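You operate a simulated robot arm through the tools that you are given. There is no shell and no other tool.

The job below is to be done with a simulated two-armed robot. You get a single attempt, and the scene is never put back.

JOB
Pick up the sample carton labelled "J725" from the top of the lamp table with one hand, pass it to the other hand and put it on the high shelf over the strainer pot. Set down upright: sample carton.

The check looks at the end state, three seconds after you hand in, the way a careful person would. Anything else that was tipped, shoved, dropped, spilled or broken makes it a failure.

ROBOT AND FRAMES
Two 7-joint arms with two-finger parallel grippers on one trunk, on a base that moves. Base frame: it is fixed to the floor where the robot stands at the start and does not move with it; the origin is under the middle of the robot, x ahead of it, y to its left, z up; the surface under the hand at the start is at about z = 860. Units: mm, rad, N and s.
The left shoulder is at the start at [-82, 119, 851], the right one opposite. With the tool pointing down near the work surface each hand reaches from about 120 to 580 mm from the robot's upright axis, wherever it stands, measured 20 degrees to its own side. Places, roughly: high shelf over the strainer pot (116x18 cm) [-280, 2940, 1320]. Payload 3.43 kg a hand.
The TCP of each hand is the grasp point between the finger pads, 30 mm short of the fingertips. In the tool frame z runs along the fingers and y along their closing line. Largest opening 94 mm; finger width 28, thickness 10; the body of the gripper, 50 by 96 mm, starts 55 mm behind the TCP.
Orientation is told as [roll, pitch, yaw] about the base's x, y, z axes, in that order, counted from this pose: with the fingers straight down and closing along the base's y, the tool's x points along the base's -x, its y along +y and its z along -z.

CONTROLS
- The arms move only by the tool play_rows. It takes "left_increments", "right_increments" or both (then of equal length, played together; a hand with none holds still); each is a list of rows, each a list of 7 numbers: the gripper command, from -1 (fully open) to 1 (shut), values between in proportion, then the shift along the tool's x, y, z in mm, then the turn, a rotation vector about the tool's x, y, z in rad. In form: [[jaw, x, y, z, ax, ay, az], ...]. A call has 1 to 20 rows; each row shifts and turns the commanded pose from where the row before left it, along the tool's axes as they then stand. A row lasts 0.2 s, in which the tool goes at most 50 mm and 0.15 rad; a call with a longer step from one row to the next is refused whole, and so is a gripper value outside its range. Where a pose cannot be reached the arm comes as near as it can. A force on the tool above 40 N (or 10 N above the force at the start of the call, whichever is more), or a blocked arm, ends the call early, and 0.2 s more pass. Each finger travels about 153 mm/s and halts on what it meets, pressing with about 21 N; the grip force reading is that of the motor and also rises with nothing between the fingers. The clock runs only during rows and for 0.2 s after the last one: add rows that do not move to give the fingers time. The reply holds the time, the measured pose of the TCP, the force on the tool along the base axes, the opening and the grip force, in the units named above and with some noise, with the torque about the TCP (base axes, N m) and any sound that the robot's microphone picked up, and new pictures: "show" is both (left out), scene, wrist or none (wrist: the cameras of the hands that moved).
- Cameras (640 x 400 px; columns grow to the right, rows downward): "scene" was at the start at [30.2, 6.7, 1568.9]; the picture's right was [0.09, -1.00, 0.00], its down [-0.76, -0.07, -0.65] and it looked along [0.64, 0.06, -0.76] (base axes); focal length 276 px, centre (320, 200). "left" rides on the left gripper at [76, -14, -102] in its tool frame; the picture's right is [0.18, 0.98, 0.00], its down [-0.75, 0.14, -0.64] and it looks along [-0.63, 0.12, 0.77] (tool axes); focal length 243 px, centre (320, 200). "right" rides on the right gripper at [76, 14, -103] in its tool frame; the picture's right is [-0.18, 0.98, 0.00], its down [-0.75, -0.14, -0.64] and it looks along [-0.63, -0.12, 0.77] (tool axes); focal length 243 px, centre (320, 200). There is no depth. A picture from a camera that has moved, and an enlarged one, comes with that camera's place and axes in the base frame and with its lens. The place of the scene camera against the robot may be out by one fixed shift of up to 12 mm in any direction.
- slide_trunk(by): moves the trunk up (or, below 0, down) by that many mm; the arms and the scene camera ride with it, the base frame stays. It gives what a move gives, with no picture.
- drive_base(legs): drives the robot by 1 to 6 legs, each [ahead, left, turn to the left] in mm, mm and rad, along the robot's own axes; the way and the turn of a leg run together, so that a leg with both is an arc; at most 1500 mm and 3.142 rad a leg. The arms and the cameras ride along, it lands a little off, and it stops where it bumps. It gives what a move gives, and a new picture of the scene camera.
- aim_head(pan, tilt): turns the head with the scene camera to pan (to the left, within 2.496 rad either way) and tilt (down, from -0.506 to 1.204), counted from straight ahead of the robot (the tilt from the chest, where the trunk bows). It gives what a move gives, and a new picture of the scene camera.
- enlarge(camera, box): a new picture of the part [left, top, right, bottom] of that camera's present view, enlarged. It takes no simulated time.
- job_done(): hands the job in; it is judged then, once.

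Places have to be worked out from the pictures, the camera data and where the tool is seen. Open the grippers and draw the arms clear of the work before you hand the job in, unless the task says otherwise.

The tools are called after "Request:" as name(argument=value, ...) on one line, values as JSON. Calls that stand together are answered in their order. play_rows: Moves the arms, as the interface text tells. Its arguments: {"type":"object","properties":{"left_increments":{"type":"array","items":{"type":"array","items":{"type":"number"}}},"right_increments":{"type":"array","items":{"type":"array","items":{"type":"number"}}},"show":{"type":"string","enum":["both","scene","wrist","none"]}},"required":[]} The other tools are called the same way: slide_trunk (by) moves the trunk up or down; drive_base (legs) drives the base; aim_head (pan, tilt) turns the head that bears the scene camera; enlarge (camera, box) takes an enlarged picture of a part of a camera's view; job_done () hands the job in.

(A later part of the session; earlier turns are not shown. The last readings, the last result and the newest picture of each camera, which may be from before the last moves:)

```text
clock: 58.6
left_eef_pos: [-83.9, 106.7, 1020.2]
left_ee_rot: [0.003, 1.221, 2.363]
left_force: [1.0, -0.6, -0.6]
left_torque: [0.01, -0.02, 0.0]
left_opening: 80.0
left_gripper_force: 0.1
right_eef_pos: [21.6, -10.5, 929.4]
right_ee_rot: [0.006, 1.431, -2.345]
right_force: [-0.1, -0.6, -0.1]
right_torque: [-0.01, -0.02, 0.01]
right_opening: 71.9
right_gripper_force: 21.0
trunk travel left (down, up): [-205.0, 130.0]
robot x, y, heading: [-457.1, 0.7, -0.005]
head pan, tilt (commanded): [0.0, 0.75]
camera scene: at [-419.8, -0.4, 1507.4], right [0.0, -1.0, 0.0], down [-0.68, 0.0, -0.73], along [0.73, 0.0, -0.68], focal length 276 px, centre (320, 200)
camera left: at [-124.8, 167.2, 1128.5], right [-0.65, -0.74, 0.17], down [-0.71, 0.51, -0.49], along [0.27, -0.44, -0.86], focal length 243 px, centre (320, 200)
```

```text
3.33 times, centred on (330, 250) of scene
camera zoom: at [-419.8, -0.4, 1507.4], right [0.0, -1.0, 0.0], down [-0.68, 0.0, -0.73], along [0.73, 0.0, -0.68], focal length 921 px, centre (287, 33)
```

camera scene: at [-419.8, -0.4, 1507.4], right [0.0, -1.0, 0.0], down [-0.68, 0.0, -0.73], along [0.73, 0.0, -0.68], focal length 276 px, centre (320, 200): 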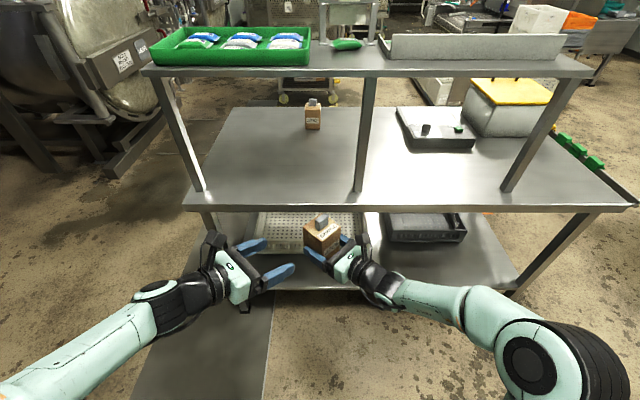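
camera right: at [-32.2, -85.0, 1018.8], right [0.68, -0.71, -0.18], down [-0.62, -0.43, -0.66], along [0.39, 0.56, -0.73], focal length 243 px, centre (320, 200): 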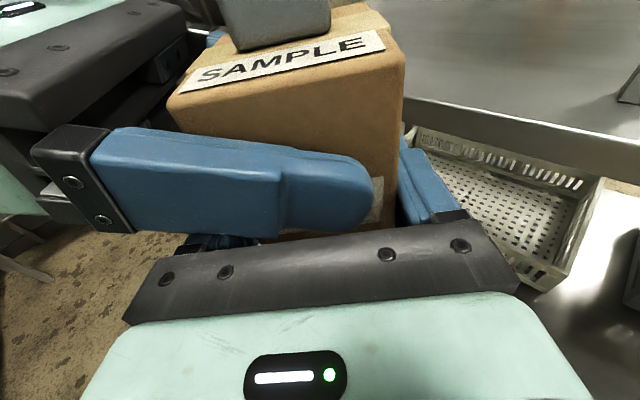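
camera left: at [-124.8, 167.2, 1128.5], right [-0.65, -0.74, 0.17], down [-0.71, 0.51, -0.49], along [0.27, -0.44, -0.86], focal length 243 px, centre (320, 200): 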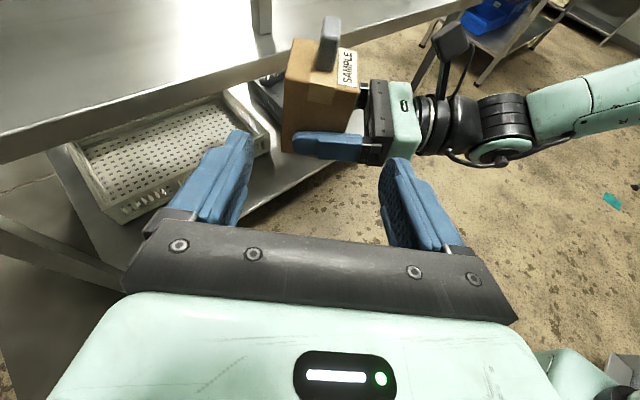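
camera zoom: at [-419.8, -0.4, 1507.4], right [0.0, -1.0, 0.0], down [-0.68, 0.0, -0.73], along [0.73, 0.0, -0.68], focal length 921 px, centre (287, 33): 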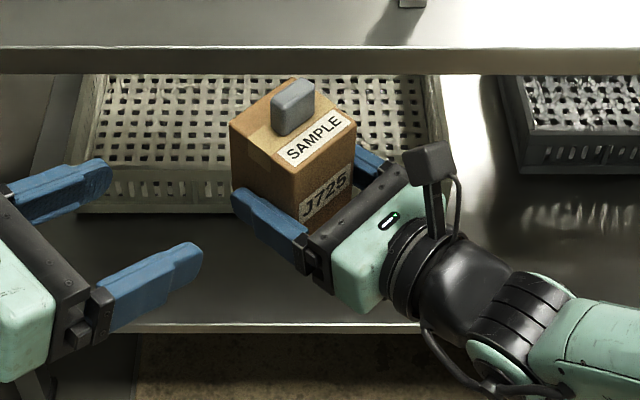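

Handover complete: the right hand alone holds J725, upright. I tuck the left arm back and look toward the route and shelf area.

Request:
play_rows(left_increments=[[-0.7, -9.7, -7.1, -26.6, 0, 0, 0], [-0.7, -9.7, -7.1, -26.6, 0, 0, 0], [-0.7, -9.7, -7.1, -26.6, 0, 0, 0], [-0.7, -9.7, -7.1, -26.6, 0, 0, 0]], show="none")

Request:
slide_trunk(by=100)

Request:
aim_head(pan=1.2, tilt=0.4)

```text
clock: 59.6
left_eef_pos: [-143.3, 207.1, 1019.2]
left_ee_rot: [0.003, 1.223, 2.363]
left_force: [0.0, -0.1, 0.7]
left_torque: [-0.02, -0.02, 0.0]
left_opening: 80.2
left_gripper_force: 0.2
right_eef_pos: [21.9, -9.5, 929.2]
right_ee_rot: [0.001, 1.432, -2.349]
right_force: [1.0, -0.4, -0.3]
right_torque: [-0.01, 0.04, -0.01]
right_opening: 72.2
right_gripper_force: 20.6
trunk travel left (down, up): [-205.0, 130.0]
robot x, y, heading: [-459.9, 0.3, 0.002]
head pan, tilt (commanded): [0.0, 0.75]
```

```text
clock: 61.0
left_eef_pos: [-144.3, 207.3, 1120.1]
left_ee_rot: [0.001, 1.221, 2.361]
left_force: [0.1, -0.3, -0.8]
left_torque: [0.03, 0.0, 0.01]
left_opening: 79.9
left_gripper_force: 0.1
right_eef_pos: [20.7, -10.8, 1028.6]
right_ee_rot: [0.001, 1.432, -2.352]
right_force: [-0.6, -1.1, -2.4]
right_torque: [-0.01, 0.02, -0.02]
right_opening: 72.0
right_gripper_force: 21.2
trunk travel left (down, up): [-305.0, 30.0]
robot x, y, heading: [-456.8, -0.2, 0.003]
head pan, tilt (commanded): [0.0, 0.75]
```

```text
clock: 62.4
left_eef_pos: [-142.8, 207.8, 1119.4]
left_ee_rot: [0.001, 1.222, 2.361]
left_force: [0.9, -0.1, -0.4]
left_torque: [0.02, 0.0, 0.01]
left_opening: 79.9
left_gripper_force: 0.0
right_eef_pos: [22.0, -10.0, 1028.8]
right_ee_rot: [0.001, 1.43, -2.351]
right_force: [0.3, 0.1, -1.1]
right_torque: [-0.03, -0.01, 0.01]
right_opening: 72.2
right_gripper_force: 20.5
trunk travel left (down, up): [-305.0, 30.0]
robot x, y, heading: [-457.3, -4.2, 0.0]
head pan, tilt (commanded): [1.201, 0.4]
camera scene: at [-470.3, 85.7, 1642.7], right [0.93, -0.36, 0.0], down [-0.14, -0.36, -0.92], along [0.33, 0.86, -0.39], focal length 276 px, centre (320, 200)
```

scene: 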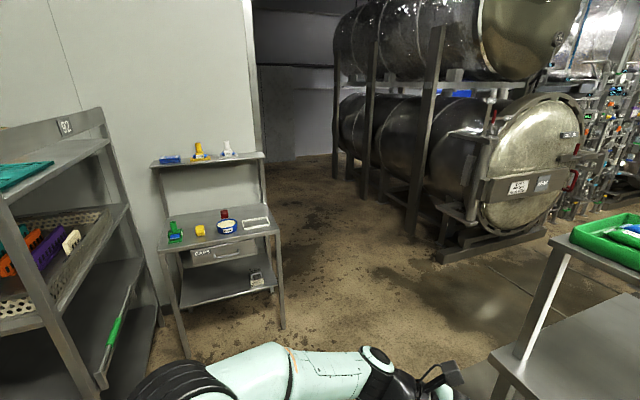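

The corridor to the left of the table is wide open. I turn 90° left in place and go forward 700 mm.

Request:
drive_base(legs=[[0, 0, 1.571]])

Request:
aim_head(pan=0.0, tilt=0.5)

```text
clock: 66.5
left_eef_pos: [-661.3, 315.9, 1119.9]
left_ee_rot: [0.001, 1.221, -2.366]
left_force: [0.7, -0.4, 1.2]
left_torque: [-0.01, -0.03, -0.01]
left_opening: 80.1
left_gripper_force: 0.0
right_eef_pos: [-439.6, 477.7, 1028.8]
right_ee_rot: [0.002, 1.432, -0.794]
right_force: [-0.8, 0.2, -0.9]
right_torque: [-0.04, 0.0, 0.03]
right_opening: 72.0
right_gripper_force: 20.6
trunk travel left (down, up): [-305.0, 30.0]
robot x, y, heading: [-458.5, 1.1, 1.556]
head pan, tilt (commanded): [1.201, 0.4]
camera scene: at [-545.9, -10.4, 1642.7], right [0.37, 0.93, 0.0], down [0.36, -0.15, -0.92], along [-0.85, 0.34, -0.39], focal length 276 px, centre (320, 200)
```

scene: 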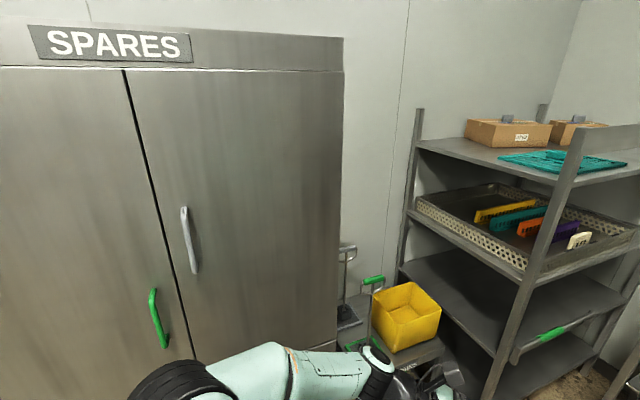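

```text
clock: 68.0
left_eef_pos: [-660.6, 316.7, 1119.4]
left_ee_rot: [0.002, 1.223, -2.368]
left_force: [-0.4, -0.5, 0.1]
left_torque: [0.04, -0.01, 0.03]
left_opening: 80.0
left_gripper_force: 0.0
right_eef_pos: [-440.5, 477.4, 1028.0]
right_ee_rot: [0.002, 1.431, -0.795]
right_force: [0.5, 0.9, -0.7]
right_torque: [-0.04, 0.0, 0.02]
right_opening: 71.9
right_gripper_force: 21.1
trunk travel left (down, up): [-305.0, 30.0]
robot x, y, heading: [-455.6, -0.8, 1.562]
head pan, tilt (commanded): [0.0, 0.499]
camera scene: at [-459.0, 46.1, 1633.6], right [1.0, -0.01, 0.0], down [-0.01, -0.48, -0.88], along [0.01, 0.88, -0.48], focal length 276 px, centre (320, 200)
```

scene: 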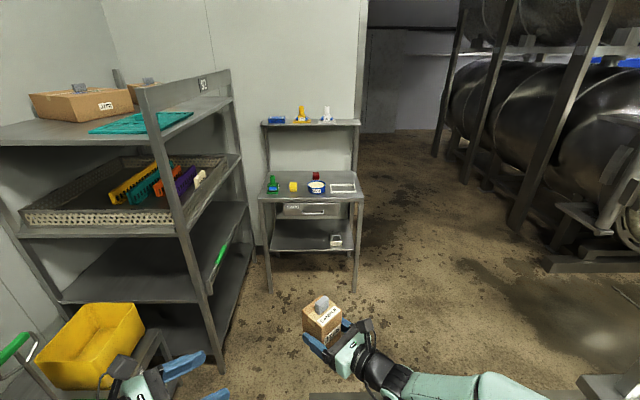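

Rack on my left, cabinet ahead-left. I move forward while drifting right, then further right around the table corner into the corridor.

Request:
drive_base(legs=[[700, -160, 0], [400, -700, 0]])

```text
clock: 78.1
left_eef_pos: [220.3, 1404.9, 1119.4]
left_ee_rot: [0.003, 1.223, -2.369]
left_force: [0.3, 0.7, -1.3]
left_torque: [-0.01, -0.02, -0.04]
left_opening: 80.2
left_gripper_force: 0.0
right_eef_pos: [442.1, 1567.2, 1028.6]
right_ee_rot: [-0.001, 1.431, -0.796]
right_force: [-0.3, 0.7, -1.9]
right_torque: [0.01, -0.03, -0.02]
right_opening: 71.8
right_gripper_force: 21.0
trunk travel left (down, up): [-305.0, 30.0]
robot x, y, heading: [423.6, 1089.1, 1.559]
head pan, tilt (commanded): [0.0, 0.499]
camera scene: at [420.8, 1134.4, 1633.6], right [1.0, -0.02, 0.0], down [-0.01, -0.48, -0.88], along [0.01, 0.88, -0.48], focal length 276 px, centre (320, 200)
```

scene: 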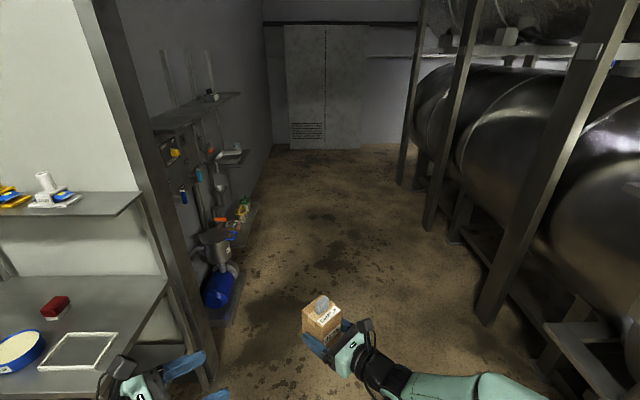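

The corridor's left wall has a shelf running along it with gear beneath, which matches the target place. I zoom in.

Request:
enlarge(camera="scene", box=[120, 60, 280, 160])

Request:
enlarge(camera="scene", box=[140, 120, 300, 340])

```text
4.00 times, centred on (200, 110) of scene
camera zoom: at [420.8, 1134.4, 1633.6], right [1.0, -0.02, 0.0], down [-0.01, -0.48, -0.88], along [0.01, 0.88, -0.48], focal length 1105 px, centre (800, 560)
```

zoom: 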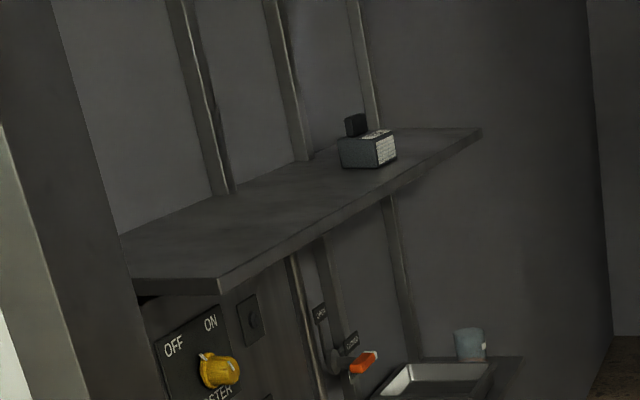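

```text
1.82 times, centred on (220, 230) of scene
camera zoom: at [420.8, 1134.4, 1633.6], right [1.0, -0.02, 0.0], down [-0.01, -0.48, -0.88], along [0.01, 0.88, -0.48], focal length 502 px, centre (502, 146)
```

zoom: 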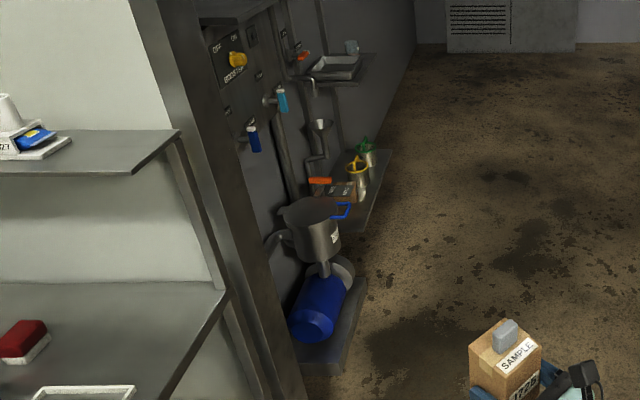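

The target shelf is confirmed: its top is at z≈1320, the front edge at x≈−190, and it runs y≈2330–3570, with one grey box near y≈3310. I drive up the corridor, well away from it, to about (650, 2640), then turn to face it.

Request:
drive_base(legs=[[800, -110, 0], [750, -100, 0]])

Request:
aim_head(pan=1.5, tilt=0.4)

```text
clock: 86.1
left_eef_pos: [457.4, 2946.3, 1119.9]
left_ee_rot: [0.002, 1.222, -2.376]
left_force: [-0.3, 0.8, 0.2]
left_torque: [0.03, -0.03, -0.01]
left_opening: 80.1
left_gripper_force: 0.0
right_eef_pos: [680.1, 3104.3, 1029.0]
right_ee_rot: [0.0, 1.43, -0.805]
right_force: [0.2, -0.1, -0.9]
right_torque: [-0.02, -0.01, -0.01]
right_opening: 72.1
right_gripper_force: 21.1
trunk travel left (down, up): [-305.0, 30.0]
robot x, y, heading: [662.5, 2626.9, 1.554]
head pan, tilt (commanded): [0.0, 0.499]
camera scene: at [657.5, 2673.5, 1633.5], right [1.0, -0.02, 0.0], down [-0.01, -0.48, -0.88], along [0.02, 0.88, -0.48], focal length 276 px, centre (320, 200)
```

scene: 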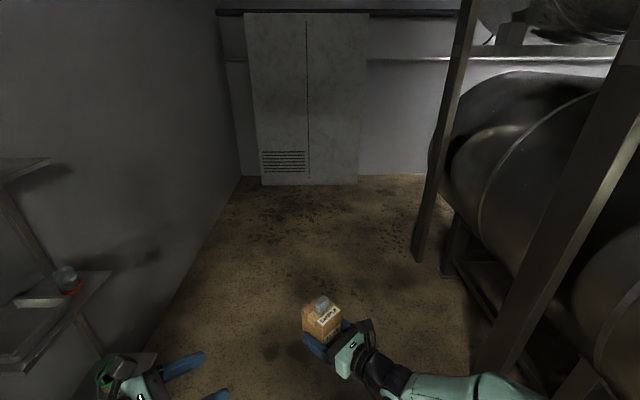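

```text
clock: 87.7
left_eef_pos: [457.9, 2945.8, 1120.6]
left_ee_rot: [0.002, 1.222, -2.374]
left_force: [0.5, 0.3, 1.3]
left_torque: [0.01, 0.01, -0.02]
left_opening: 79.9
left_gripper_force: 0.0
right_eef_pos: [679.1, 3104.6, 1028.9]
right_ee_rot: [0.001, 1.431, -0.805]
right_force: [0.1, 0.0, -1.0]
right_torque: [-0.02, -0.03, -0.03]
right_opening: 72.1
right_gripper_force: 21.1
trunk travel left (down, up): [-305.0, 30.0]
robot x, y, heading: [661.8, 2630.8, 1.554]
head pan, tilt (commanded): [1.499, 0.4]
camera scene: at [563.3, 2591.1, 1642.7], right [0.09, 1.0, 0.0], down [0.39, -0.04, -0.92], along [-0.92, 0.09, -0.39], focal length 276 px, centre (320, 200)
```

scene: 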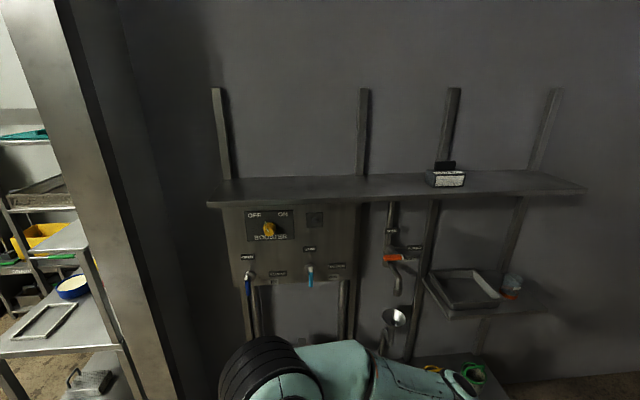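

Clear view: open air above the shelf, uprights on the wall, and one grey box on its right-hand part. I turn left to face the shelf squarely.

Request:
drive_base(legs=[[0, 0, 1.588]])

Request:
aim_head(pan=0.0, tilt=0.6)

```text
clock: 91.9
left_eef_pos: [343.6, 2421.2, 1119.6]
left_ee_rot: [0.003, 1.221, -0.793]
left_force: [0.5, 0.1, 0.4]
left_torque: [0.0, 0.03, 0.0]
left_opening: 79.7
left_gripper_force: 0.2
right_eef_pos: [180.9, 2641.7, 1029.4]
right_ee_rot: [0.0, 1.433, 0.78]
right_force: [0.2, 0.1, -0.8]
right_torque: [0.0, -0.01, 0.0]
right_opening: 71.9
right_gripper_force: 21.0
trunk travel left (down, up): [-305.0, 30.0]
robot x, y, heading: [662.3, 2628.6, 3.138]
head pan, tilt (commanded): [1.499, 0.4]
camera scene: at [693.4, 2534.0, 1642.7], right [-1.0, 0.08, 0.0], down [0.03, 0.39, -0.92], along [-0.07, -0.92, -0.39], focal length 276 px, centre (320, 200)
```

scene: 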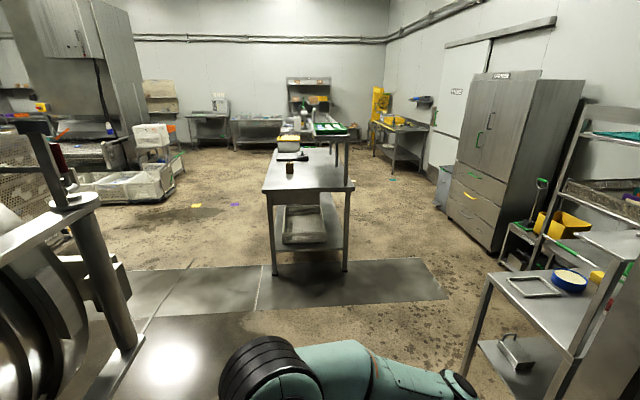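

```text
clock: 93.5
left_eef_pos: [343.0, 2421.6, 1120.7]
left_ee_rot: [0.002, 1.222, -0.794]
left_force: [-0.4, 0.4, 0.7]
left_torque: [0.0, 0.0, 0.0]
left_opening: 80.2
left_gripper_force: 0.0
right_eef_pos: [180.9, 2640.5, 1027.1]
right_ee_rot: [-0.001, 1.431, 0.78]
right_force: [-0.5, 0.0, -0.8]
right_torque: [-0.01, -0.02, 0.02]
right_opening: 72.0
right_gripper_force: 20.8
trunk travel left (down, up): [-305.0, 30.0]
robot x, y, heading: [657.7, 2626.7, 3.135]
head pan, tilt (commanded): [0.0, 0.6]
camera scene: at [612.4, 2627.0, 1624.5], right [0.01, 1.0, 0.0], down [0.56, 0.0, -0.83], along [-0.83, 0.01, -0.56], focal length 276 px, centre (320, 200)
```

scene: 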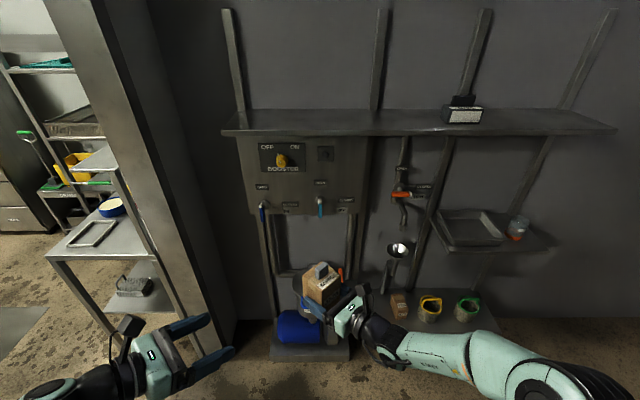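

I'm facing the shelf. Now I raise the right hand 150 mm and shift it 80 mm to its own side, then yaw it so the fingers point straight at the shelf.

Request:
play_rows(right_increments=[[1, 28.5, 14.2, -12.5, 0, 0, 0], [1, 28.5, 14.2, -12.5, 0, 0, 0], [1, 28.5, 14.2, -12.5, 0, 0, 0], [1, 28.5, 14.2, -12.5, 0, 0, 0], [1, 28.5, 14.2, -12.5, 0, 0, 0], [1, 0, 0, 0, 0, 0, 0]], show="none")

Request:
play_rows(right_increments=[[1, 0, 0, 0, -0.0644, 0, 0.0091], [1, 0, 0, 0, -0.0966, 0, 0.0136], [1, 0, 0, 0, -0.0966, 0, 0.0136], [1, 0, 0, 0, -0.0966, 0, 0.0136], [1, 0, 0, 0, -0.0966, 0, 0.0136], [1, 0, 0, 0, -0.0966, 0, 0.0136], [1, 0, 0, 0, -0.0966, 0, 0.0136], [1, 0, 0, 0, -0.0966, 0, 0.0136], [1, 0, 0, 0, -0.0322, 0, 0.0045], [1, 0, 0, 0, 0, 0, 0]], show="both")

```text
clock: 94.9
left_eef_pos: [343.1, 2422.4, 1119.9]
left_ee_rot: [0.003, 1.222, -0.792]
left_force: [0.4, 0.9, -1.0]
left_torque: [0.0, 0.0, 0.01]
left_opening: 79.8
left_gripper_force: 0.1
right_eef_pos: [161.7, 2721.5, 1176.7]
right_ee_rot: [-0.001, 1.43, 0.78]
right_force: [-0.4, -0.7, -0.8]
right_torque: [0.03, -0.02, -0.02]
right_opening: 72.0
right_gripper_force: 21.0
trunk travel left (down, up): [-305.0, 30.0]
robot x, y, heading: [659.0, 2627.1, 3.133]
head pan, tilt (commanded): [0.0, 0.6]
```

```text
clock: 97.1
left_eef_pos: [343.3, 2422.0, 1120.0]
left_ee_rot: [0.001, 1.223, -0.793]
left_force: [0.5, 0.2, -0.9]
left_torque: [-0.04, 0.02, -0.03]
left_opening: 79.9
left_gripper_force: 0.1
right_eef_pos: [157.6, 2719.0, 1168.3]
right_ee_rot: [-0.07, 1.414, 0.282]
right_force: [0.6, 0.3, -0.3]
right_torque: [0.02, 0.02, 0.04]
right_opening: 72.0
right_gripper_force: 20.9
right hand out of reach, approached as far as the arm can: row 5, 6, 7, 8, 9
trunk travel left (down, up): [-305.0, 30.0]
robot x, y, heading: [659.8, 2627.9, 3.134]
head pan, tilt (commanded): [0.0, 0.6]
camera scene: at [612.4, 2627.3, 1624.5], right [0.01, 1.0, 0.0], down [0.56, 0.0, -0.83], along [-0.83, 0.01, -0.56], focal length 276 px, centre (320, 200)
camera right: at [237.0, 2763.9, 1259.3], right [-0.31, 0.93, -0.19], down [0.76, 0.12, -0.64], along [-0.57, -0.34, -0.74], focal length 243 px, centre (320, 200)
```

scene: 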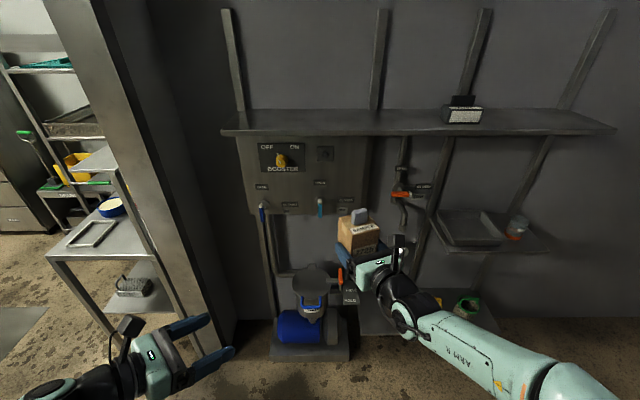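
right: 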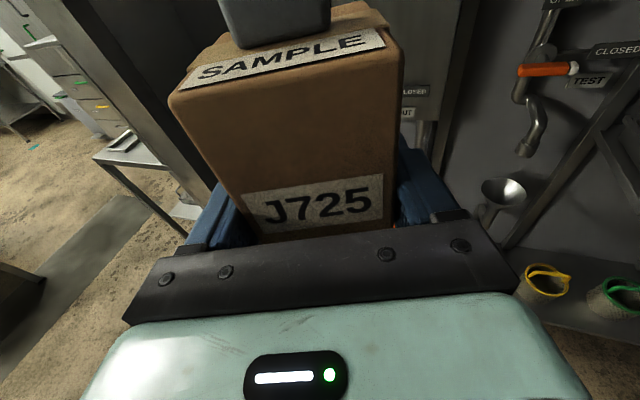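

The wrist reached its limit about 20° short of straight ahead, though the carton is still upright to about 1°. I back the yaw off to roughly 30° and will turn the base to make up the difference.

Request:
play_rows(right_increments=[[1, 0, 0, 0, 0.099, 0, -0.0139], [1, 0, 0, 0, 0.1238, 0, -0.0174], [1, 0, 0, 0, 0.1238, 0, -0.0174], [1, 0, 0, 0, 0.1238, 0, -0.0174], [1, 0, 0, 0, 0, 0, 0]], show="none")

```text
clock: 98.3
left_eef_pos: [344.4, 2420.9, 1119.2]
left_ee_rot: [0.002, 1.221, -0.792]
left_force: [-1.2, -0.6, 0.0]
left_torque: [0.0, 0.02, -0.03]
left_opening: 79.9
left_gripper_force: 0.0
right_eef_pos: [159.0, 2718.5, 1168.5]
right_ee_rot: [-0.076, 1.426, 0.734]
right_force: [0.6, -0.5, -0.9]
right_torque: [-0.01, -0.03, 0.01]
right_opening: 72.0
right_gripper_force: 20.9
trunk travel left (down, up): [-305.0, 30.0]
robot x, y, heading: [663.8, 2623.0, 3.138]
head pan, tilt (commanded): [0.0, 0.6]
```

The achieved pose is about 46° left of forward, with the carton upright to within 0.6°, and I can place it at that angle. I raise the trunk fully and lift the hand about 200 mm, trimming the small roll.

Request:
slide_trunk(by=30)

Request:
play_rows(right_increments=[[1, 30, -0.3, -4.4, 0, 0, -0.003], [1, 35, -0.4, -5.1, 0, 0, -0.003], [1, 35, -0.4, -5.1, 0, 0, -0.003], [1, 35, -0.4, -5.1, 0, 0, -0.002], [1, 35, -0.4, -5.1, 0, 0, 0], [1, 28, -0.3, -4.1, 0, 0, 0], [1, 0, 0, 0, 0, 0, 0]], show="both")

```text
clock: 99.1
left_eef_pos: [343.1, 2420.0, 1150.3]
left_ee_rot: [0.003, 1.223, -0.79]
left_force: [-0.5, -0.2, -0.2]
left_torque: [-0.02, -0.01, 0.01]
left_opening: 80.0
left_gripper_force: 0.1
right_eef_pos: [159.7, 2718.4, 1197.5]
right_ee_rot: [-0.074, 1.424, 0.736]
right_force: [-0.2, 0.0, -1.2]
right_torque: [0.0, -0.04, 0.01]
right_opening: 71.9
right_gripper_force: 21.1
trunk travel left (down, up): [-335.0, 0.0]
robot x, y, heading: [658.1, 2626.1, 3.136]
head pan, tilt (commanded): [0.0, 0.6]
```

```text
clock: 100.7
left_eef_pos: [342.6, 2422.0, 1150.5]
left_ee_rot: [0.002, 1.222, -0.794]
left_force: [-0.4, -0.6, -0.4]
left_torque: [0.02, -0.01, -0.01]
left_opening: 79.9
left_gripper_force: 0.1
right_eef_pos: [161.1, 2717.9, 1398.5]
right_ee_rot: [-0.001, 1.424, 0.806]
right_force: [-0.1, 0.3, -1.8]
right_torque: [0.02, 0.0, 0.02]
right_opening: 71.9
right_gripper_force: 21.3
trunk travel left (down, up): [-335.0, 0.0]
robot x, y, heading: [654.1, 2629.6, 3.134]
head pan, tilt (commanded): [0.0, 0.6]
camera scene: at [612.8, 2627.1, 1654.3], right [0.01, 1.0, 0.0], down [0.56, 0.0, -0.83], along [-0.83, 0.01, -0.56], focal length 276 px, centre (320, 200)
camera right: at [211.9, 2792.3, 1489.6], right [-0.69, 0.7, -0.18], down [0.62, 0.44, -0.65], along [-0.38, -0.56, -0.74], focal length 243 px, centre (320, 200)
```

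scene: 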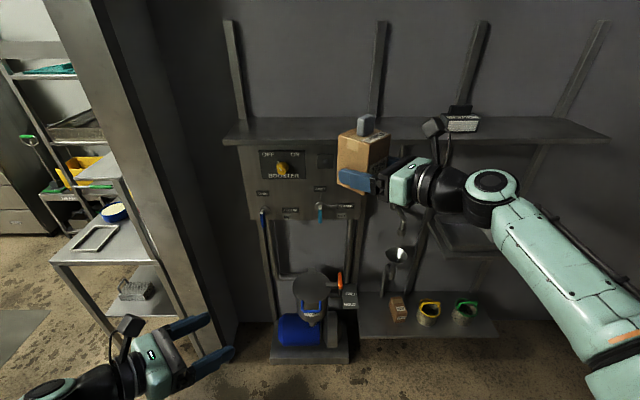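
right: 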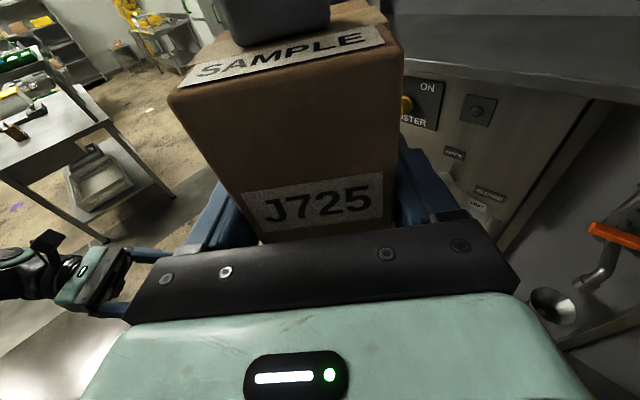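

The hand is now at z≈1398 with the carton upright, and the strainer pot shows at (310,285), about y≈2590. I zoom in on the shelf to pin down its front edge and free space.

Request:
enlarge(camera="scene", box=[200, 90, 380, 200])

Request:
enlarge(camera="scene", box=[380, 80, 640, 200])

Request:
enlarge(camera="scene", box=[220, 180, 520, 370])

```text
3.56 times, centred on (290, 145) of scene
camera zoom: at [612.8, 2627.1, 1654.3], right [0.01, 1.0, 0.0], down [0.56, 0.0, -0.83], along [-0.83, 0.01, -0.56], focal length 982 px, centre (427, 396)
```

zoom: 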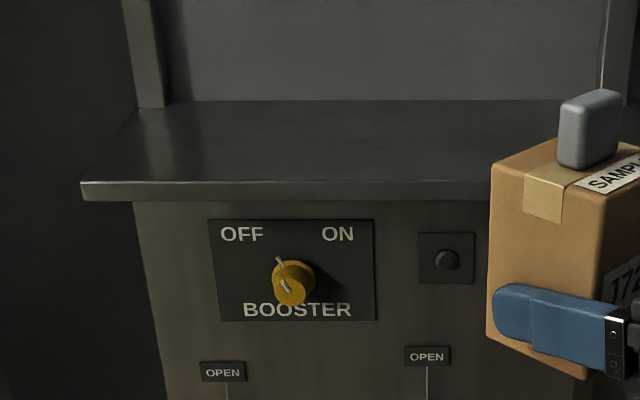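

```text
2.46 times, centred on (510, 140) of scene
camera zoom: at [612.8, 2627.1, 1654.3], right [0.01, 1.0, 0.0], down [0.56, 0.0, -0.83], along [-0.83, 0.01, -0.56], focal length 680 px, centre (-148, 348)
```

zoom: 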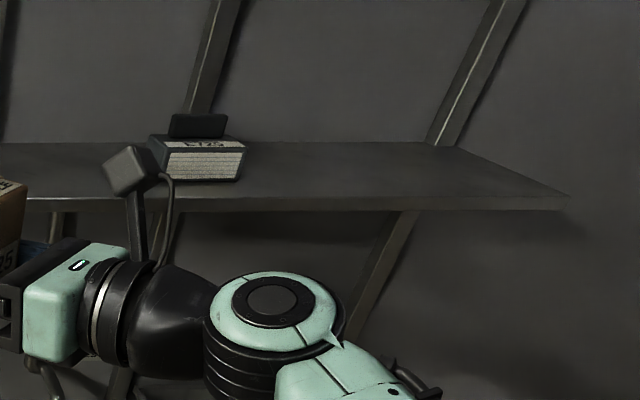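

```text
2.11 times, centred on (370, 275) of scene
camera zoom: at [612.8, 2627.1, 1654.3], right [0.01, 1.0, 0.0], down [0.56, 0.0, -0.83], along [-0.83, 0.01, -0.56], focal length 582 px, centre (215, 42)
```

zoom: 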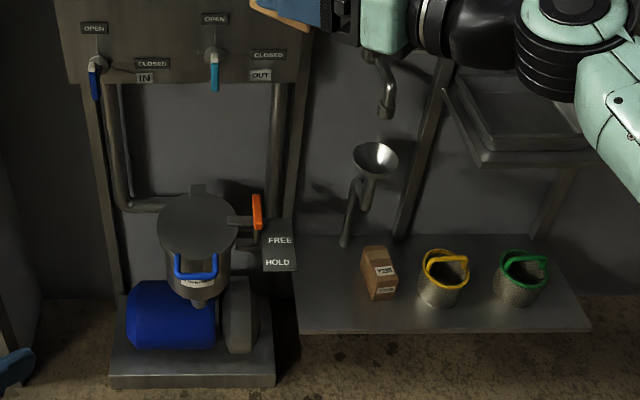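

By triangulation the shelf's front edge is at x≈−194 and its top at z≈1320, with free space around y≈2650. Obstacles below end at x≈−148. I pull the left arm back a bit and then drive in 330 mm with a 60 mm left shift.

Request:
play_rows(left_increments=[[-0.7, 0, 0, -40, 0, 0, 0], [-0.7, 0, 0, -40, 0, 0, 0]], right_increments=[[1, 0, 0, 0, 0, 0.003, 0], [1, 0, 0, 0, 0, 0.003, 0]], show="none")

Request:
drive_base(legs=[[330, 60, 0]])

```text
clock: 101.3
left_eef_pos: [398.1, 2367.7, 1177.5]
left_ee_rot: [0.0, 1.223, -0.794]
left_force: [0.2, 0.1, 0.2]
left_torque: [-0.02, 0.0, -0.01]
left_opening: 79.9
left_gripper_force: 0.1
right_eef_pos: [161.4, 2717.5, 1398.2]
right_ee_rot: [0.001, 1.432, 0.809]
right_force: [0.8, -0.7, -0.9]
right_torque: [-0.01, 0.04, -0.03]
right_opening: 72.2
right_gripper_force: 21.2
trunk travel left (down, up): [-335.0, 0.0]
robot x, y, heading: [659.9, 2622.6, 3.137]
head pan, tilt (commanded): [0.0, 0.6]
```

```text
clock: 103.5
left_eef_pos: [67.1, 2309.3, 1178.1]
left_ee_rot: [0.002, 1.221, -0.79]
left_force: [-0.4, -0.1, 0.2]
left_torque: [-0.02, 0.03, 0.02]
left_opening: 80.0
left_gripper_force: 0.1
right_eef_pos: [-171.0, 2659.9, 1397.4]
right_ee_rot: [0.0, 1.431, 0.811]
right_force: [-0.8, -0.6, -0.9]
right_torque: [0.0, 0.0, -0.01]
right_opening: 72.3
right_gripper_force: 21.0
trunk travel left (down, up): [-335.0, 0.0]
robot x, y, heading: [329.9, 2565.8, 3.135]
head pan, tilt (commanded): [0.0, 0.6]
camera scene: at [281.9, 2569.7, 1654.2], right [0.01, 1.0, 0.0], down [0.56, 0.0, -0.83], along [-0.83, 0.0, -0.56], focal length 276 px, centre (320, 200)
```

scene: 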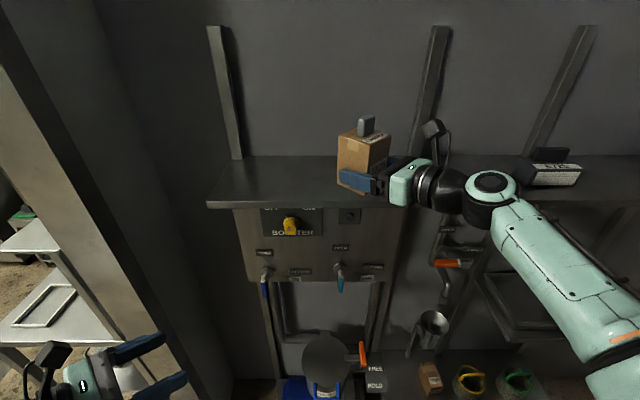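

The carton is now partly over the shelf at 44 mm height. I zoom in to check the edges once more before the last 100 mm.

Request:
enlarge(camera="scene", box=[190, 110, 430, 230])

Request:
enlarge(camera="right", box=[0, 0, 640, 400])

```text
2.67 times, centred on (310, 170) of scene
camera zoom: at [281.9, 2569.7, 1654.2], right [0.01, 1.0, 0.0], down [0.56, 0.0, -0.83], along [-0.83, 0.0, -0.56], focal length 737 px, centre (347, 280)
```

zoom: 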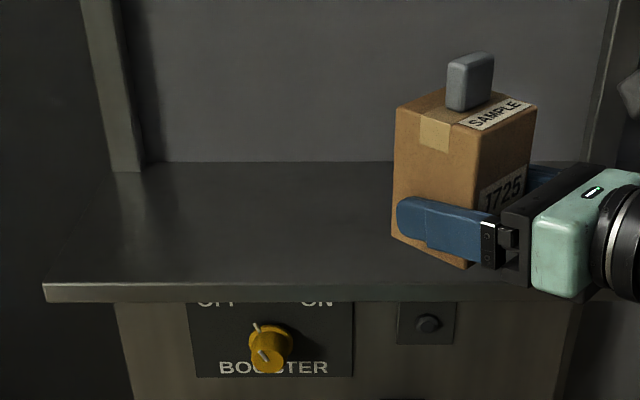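

```text
1.00 times, centred on (320, 200) of right (not enlarged: the box is as wide or as high as the picture)
camera zoom: at [-119.4, 2734.4, 1488.2], right [-0.69, 0.7, -0.18], down [0.61, 0.44, -0.66], along [-0.38, -0.57, -0.73], focal length 243 px, centre (320, 200)
```

zoom: 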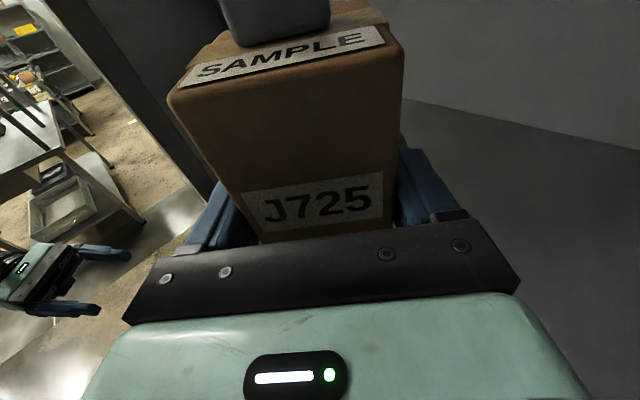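

The front edge is at about x −198 and the wall at about −420. I aim for the carton's centre near x≈−285, so I drive 108 mm forward.

Request:
drive_base(legs=[[108, 0, 0]])

Request:
enlarge(camera="scene", box=[190, 140, 430, 290])

```text
clock: 104.7
left_eef_pos: [-40.0, 2310.3, 1178.1]
left_ee_rot: [0.002, 1.222, -0.79]
left_force: [-0.4, 0.5, 0.4]
left_torque: [0.04, 0.02, -0.03]
left_opening: 80.1
left_gripper_force: 0.1
right_eef_pos: [-278.9, 2660.4, 1398.4]
right_ee_rot: [0.001, 1.431, 0.815]
right_force: [-0.3, -0.7, -2.0]
right_torque: [-0.02, -0.01, 0.02]
right_opening: 72.0
right_gripper_force: 20.9
trunk travel left (down, up): [-335.0, 0.0]
robot x, y, heading: [217.5, 2567.6, 3.139]
head pan, tilt (commanded): [0.0, 0.6]
camera scene: at [174.7, 2570.2, 1654.1], right [0.01, 1.0, 0.0], down [0.56, 0.0, -0.83], along [-0.83, 0.0, -0.56], focal length 276 px, centre (320, 200)
```

scene: 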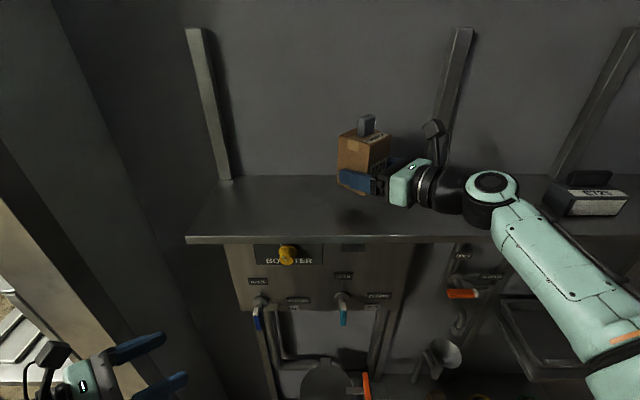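

```text
2.67 times, centred on (310, 215) of scene
camera zoom: at [174.7, 2570.2, 1654.1], right [0.01, 1.0, 0.0], down [0.56, 0.0, -0.83], along [-0.83, 0.0, -0.56], focal length 737 px, centre (347, 160)
```

zoom: 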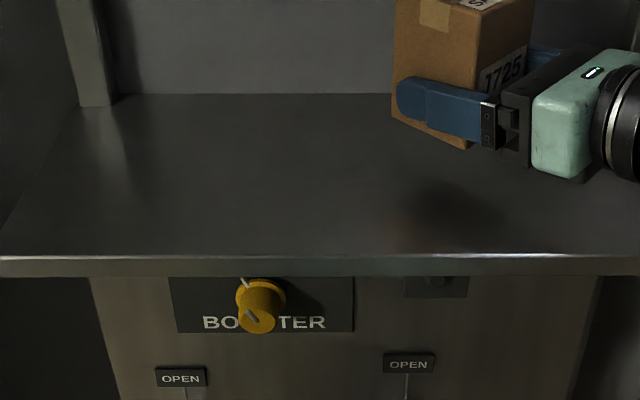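

Carton centre is over the shelf at about (−285, 2654), with 220 mm of depth available. I lower 30 mm straight down first.

Request:
play_rows(right_increments=[[1, -7.43, 0, 1.04, 0, 0, 0], [1, -7.43, 0, 1.04, 0, 0, 0], [1, -7.43, 0, 1.04, 0, 0, 0], [1, -7.43, 0, 1.04, 0, 0, 0], [1, 0, 0, 0, 0, 0, 0]], show="both")

Request:
enlarge(camera="scene", box=[290, 120, 450, 240])

```text
clock: 105.9
left_eef_pos: [-40.3, 2311.1, 1177.1]
left_ee_rot: [-0.001, 1.223, -0.79]
left_force: [-0.9, 0.2, -0.3]
left_torque: [-0.01, -0.02, 0.01]
left_opening: 79.9
left_gripper_force: 0.1
right_eef_pos: [-280.4, 2660.2, 1368.9]
right_ee_rot: [0.006, 1.432, 0.816]
right_force: [0.4, 0.2, -1.1]
right_torque: [0.01, -0.04, 0.01]
right_opening: 72.2
right_gripper_force: 20.6
trunk travel left (down, up): [-335.0, 0.0]
robot x, y, heading: [221.5, 2573.0, 3.132]
head pan, tilt (commanded): [0.0, 0.6]
camera scene: at [173.7, 2570.2, 1654.4], right [0.01, 1.0, 0.0], down [0.57, 0.0, -0.82], along [-0.82, 0.0, -0.57], focal length 276 px, centre (320, 200)
camera right: at [-227.0, 2735.4, 1458.5], right [-0.69, 0.7, -0.18], down [0.61, 0.44, -0.66], along [-0.38, -0.57, -0.73], focal length 243 px, centre (320, 200)
```

scene: 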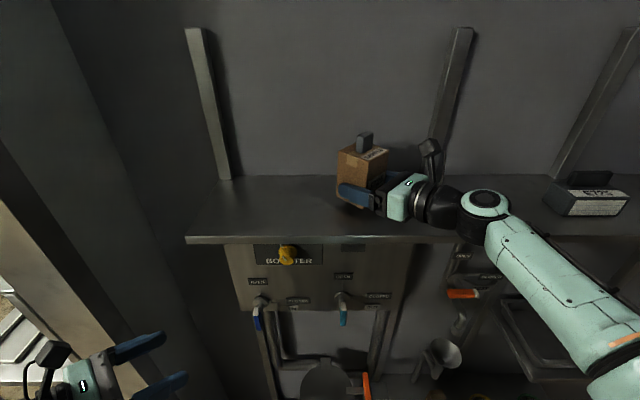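
right: 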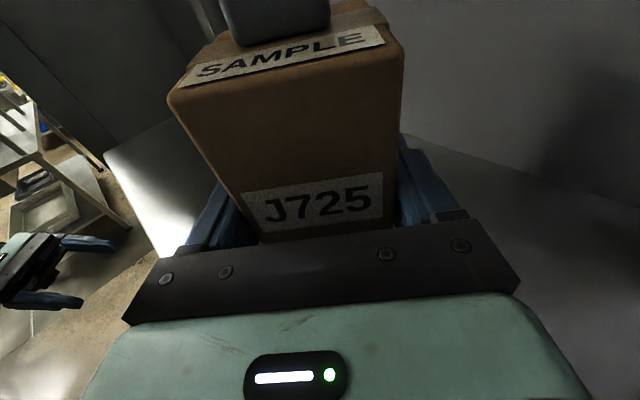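

```text
3.33 times, centred on (370, 180) of scene
camera zoom: at [173.7, 2570.2, 1654.4], right [0.01, 1.0, 0.0], down [0.57, 0.0, -0.82], along [-0.82, 0.0, -0.57], focal length 921 px, centre (153, 267)
```

zoom: 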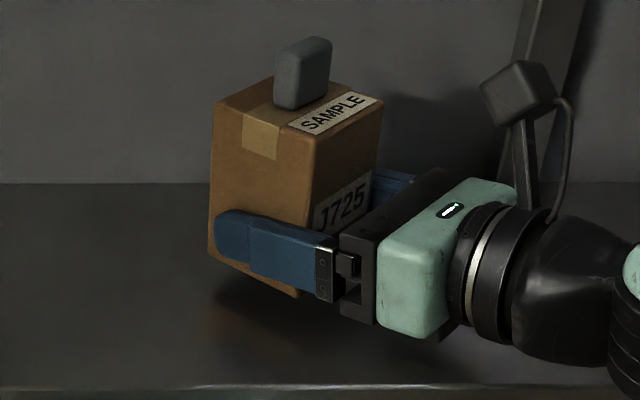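

About 15 mm to go by my estimate. I lower 8 mm, then in 2 mm steps, watching the force.

Request:
play_rows(right_increments=[[1, -3.96, 0, 0.56, 0, 0, 0], [1, -3.96, 0, 0.56, 0, 0, 0], [1, 0, 0, 0, 0, 0, 0]], show="none")

Request:
play_rows(right_increments=[[1, -1.98, 0, 0.28, 0, 0, 0], [1, -1.98, 0, 0.28, 0, 0, 0], [1, 0, 0, 0, 0, 0, 0]], show="none")

```text
clock: 106.7
left_eef_pos: [-41.1, 2310.5, 1178.0]
left_ee_rot: [0.0, 1.222, -0.79]
left_force: [0.5, -0.4, -0.3]
left_torque: [-0.03, -0.03, 0.01]
left_opening: 80.4
left_gripper_force: 0.1
right_eef_pos: [-279.5, 2660.1, 1360.3]
right_ee_rot: [0.002, 1.431, 0.811]
right_force: [0.0, -0.5, -0.6]
right_torque: [0.01, 0.02, -0.01]
right_opening: 71.7
right_gripper_force: 20.8
trunk travel left (down, up): [-335.0, 0.0]
robot x, y, heading: [220.7, 2570.9, 3.131]
head pan, tilt (commanded): [0.0, 0.6]
```

```text
clock: 107.5
left_eef_pos: [-41.2, 2310.9, 1178.0]
left_ee_rot: [-0.001, 1.222, -0.788]
left_force: [-0.3, 0.2, 0.0]
left_torque: [0.03, 0.04, 0.0]
left_opening: 79.8
left_gripper_force: 0.1
right_eef_pos: [-278.8, 2659.1, 1357.2]
right_ee_rot: [0.01, 1.433, 0.82]
right_force: [0.1, 0.0, 3.3]
right_torque: [0.21, -0.23, 0.09]
right_opening: 72.1
right_gripper_force: 21.1
trunk travel left (down, up): [-335.0, 0.0]
robot x, y, heading: [216.8, 2572.7, 3.135]
head pan, tilt (commanded): [0.0, 0.6]
```

First contact at TCP z≈1357: +4 N, but with a torque that hints at an off-centre contact. I take a steady reading and look closely before pressing further.

Request:
play_rows(right_increments=[[1, 0, 0, 0, 0, 0, 0], [1, 0, 0, 0, 0, 0, 0]], show="both")

Request:
enlarge(camera="scene", box=[310, 150, 430, 250])

Request:
enlarge(camera="left", box=[0, 0, 640, 400])

```text
clock: 108.1
left_eef_pos: [-41.7, 2309.9, 1178.9]
left_ee_rot: [0.0, 1.222, -0.791]
left_force: [-0.1, 0.3, -0.2]
left_torque: [0.02, 0.02, 0.01]
left_opening: 79.8
left_gripper_force: 0.1
right_eef_pos: [-278.4, 2660.0, 1357.1]
right_ee_rot: [0.008, 1.434, 0.817]
right_force: [-0.5, 1.2, 6.2]
right_torque: [0.31, -0.38, 0.11]
right_opening: 72.0
right_gripper_force: 20.9
trunk travel left (down, up): [-335.0, 0.0]
robot x, y, heading: [222.0, 2566.8, 3.135]
head pan, tilt (commanded): [0.0, 0.6]
camera scene: at [174.1, 2570.3, 1654.4], right [0.01, 1.0, 0.0], down [0.56, 0.0, -0.83], along [-0.83, 0.0, -0.56], focal length 276 px, centre (320, 200)
camera right: at [-226.8, 2735.5, 1447.2], right [-0.69, 0.7, -0.18], down [0.61, 0.44, -0.66], along [-0.38, -0.57, -0.73], focal length 243 px, centre (320, 200)
```

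scene: 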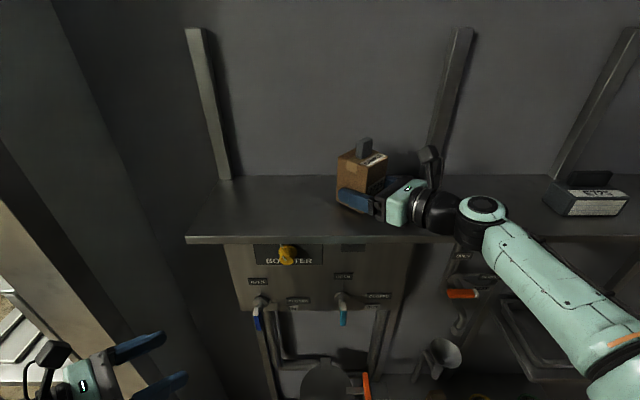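
right: 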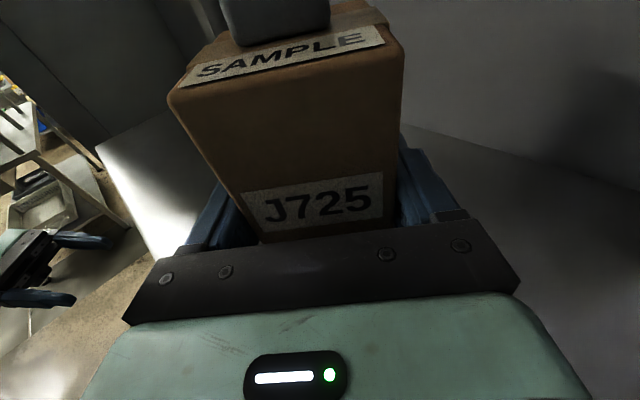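

```text
4.00 times, centred on (370, 200) of scene
camera zoom: at [174.1, 2570.3, 1654.4], right [0.01, 1.0, 0.0], down [0.56, 0.0, -0.83], along [-0.83, 0.0, -0.56], focal length 1105 px, centre (120, 200)
```

zoom: 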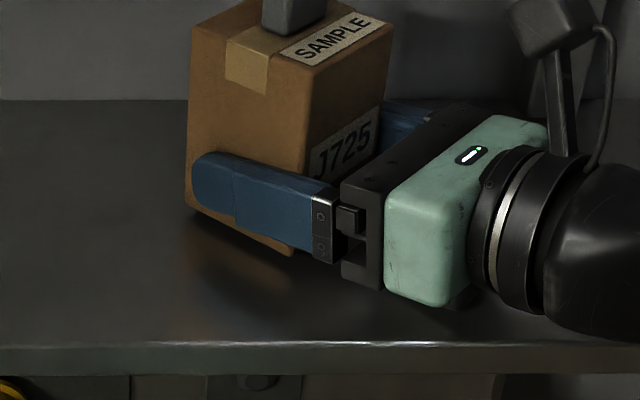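

```text
1.00 times, centred on (320, 200) of left (not enlarged: the box is as wide or as high as the picture)
camera zoom: at [-2.2, 2250.3, 1285.8], right [0.66, 0.74, 0.17], down [0.71, -0.51, -0.49], along [-0.27, 0.44, -0.85], focal length 243 px, centre (320, 200)
```

zoom: 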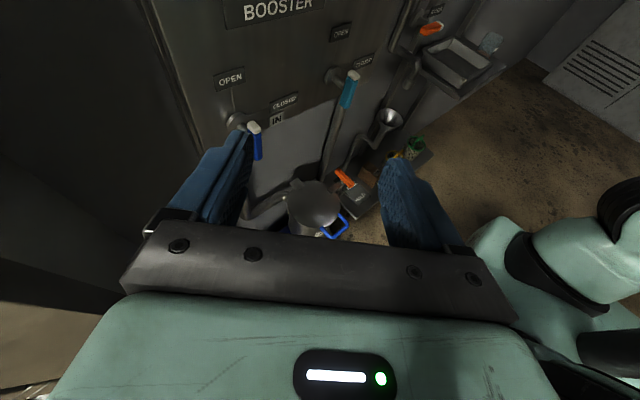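

The force acts about 70–100 mm behind the TCP, so it is the wrist flange touching the shelf near its front edge and not the carton. I lift 25 mm, then yaw the hand about 15° more towards perpendicular so that the flange clears the edge.

Request:
play_rows(right_increments=[[1, 8.25, 0, -1.16, 0, 0, 0], [1, 8.25, 0, -1.16, 0, 0, 0], [1, 8.25, 0, -1.16, 0, 0, 0], [1, 0, 0, 0, 0, 0, 0]], show="none")

Request:
play_rows(right_increments=[[1, 0, 0, 0, -0.0495, 0, 0.007], [1, 0, 0, 0, -0.0495, 0, 0.007], [1, 0, 0, 0, -0.0495, 0, 0.007], [1, 0, 0, 0, -0.0495, 0, 0.007], [1, 0, 0, 0, -0.0495, 0, 0.007], [1, 0, 0, 0, 0, 0, 0]], show="both")

```text
clock: 109.1
left_eef_pos: [-40.5, 2310.5, 1177.7]
left_ee_rot: [-0.001, 1.224, -0.791]
left_force: [0.0, 0.9, 0.4]
left_torque: [-0.01, 0.04, -0.03]
left_opening: 80.1
left_gripper_force: 0.1
right_eef_pos: [-278.8, 2659.8, 1382.1]
right_ee_rot: [0.001, 1.432, 0.81]
right_force: [-0.3, -0.2, -1.3]
right_torque: [-0.01, 0.02, 0.0]
right_opening: 72.0
right_gripper_force: 21.0
trunk travel left (down, up): [-335.0, 0.0]
robot x, y, heading: [220.1, 2570.9, 3.131]
head pan, tilt (commanded): [0.0, 0.6]
```

```text
clock: 110.5
left_eef_pos: [-41.8, 2310.1, 1178.3]
left_ee_rot: [0.0, 1.222, -0.792]
left_force: [0.5, 0.3, 0.4]
left_torque: [-0.02, 0.03, 0.02]
left_opening: 79.9
left_gripper_force: 0.2
right_eef_pos: [-278.7, 2659.3, 1382.5]
right_ee_rot: [0.001, 1.431, 0.562]
right_force: [-0.7, -0.3, -0.8]
right_torque: [0.0, -0.01, 0.02]
right_opening: 71.9
right_gripper_force: 21.6
trunk travel left (down, up): [-335.0, 0.0]
robot x, y, heading: [221.5, 2572.1, 3.132]
head pan, tilt (commanded): [0.0, 0.6]
camera scene: at [173.8, 2570.3, 1654.4], right [0.01, 1.0, 0.0], down [0.57, 0.0, -0.82], along [-0.82, 0.0, -0.57], focal length 276 px, centre (320, 200)
camera right: at [-209.8, 2719.8, 1471.4], right [-0.5, 0.85, -0.18], down [0.7, 0.27, -0.66], along [-0.51, -0.46, -0.73], focal length 243 px, centre (320, 200)
```

scene: 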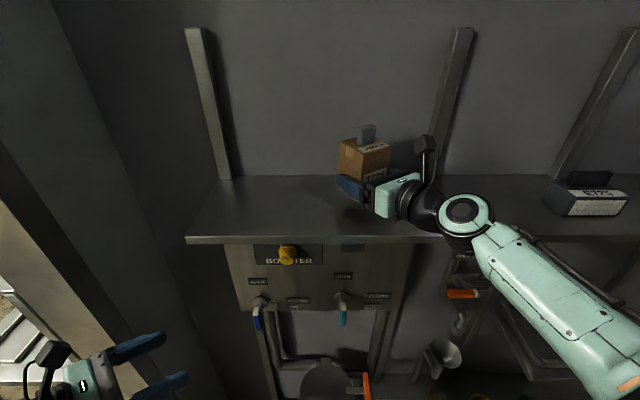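
right: 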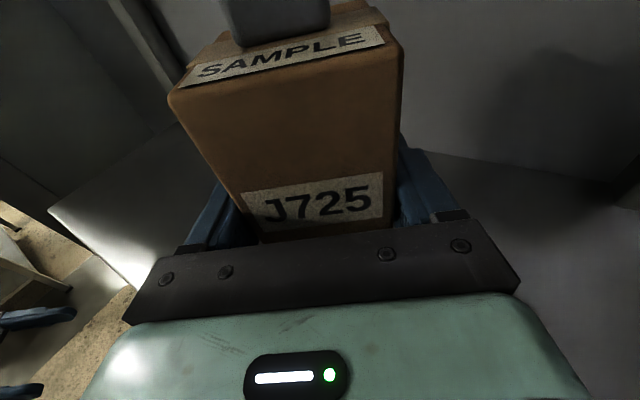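

That worked without hitting a limit (now 32°). I continue another 0.2 rad.

Request:
play_rows(right_increments=[[1, 0, 0, 0, -0.0495, 0, 0.007], [1, 0, 0, 0, -0.0495, 0, 0.007], [1, 0, 0, 0, -0.0495, 0, 0.007], [1, 0, 0, 0, -0.0495, 0, 0.007], [1, 0, 0, 0, 0, 0, 0]], show="none")

```text
clock: 111.7
left_eef_pos: [-41.6, 2310.2, 1178.3]
left_ee_rot: [0.002, 1.222, -0.79]
left_force: [0.3, -0.6, 0.5]
left_torque: [0.0, -0.03, 0.01]
left_opening: 80.1
left_gripper_force: 0.1
right_eef_pos: [-276.8, 2665.9, 1386.2]
right_ee_rot: [-0.065, 1.439, 0.349]
right_force: [0.9, 0.0, -0.9]
right_torque: [0.03, -0.01, 0.01]
right_opening: 72.3
right_gripper_force: 21.3
right hand out of reach, approached as far as the arm can: row 4
trunk travel left (down, up): [-335.0, 0.0]
robot x, y, heading: [223.0, 2570.6, 3.137]
head pan, tilt (commanded): [0.0, 0.6]
```

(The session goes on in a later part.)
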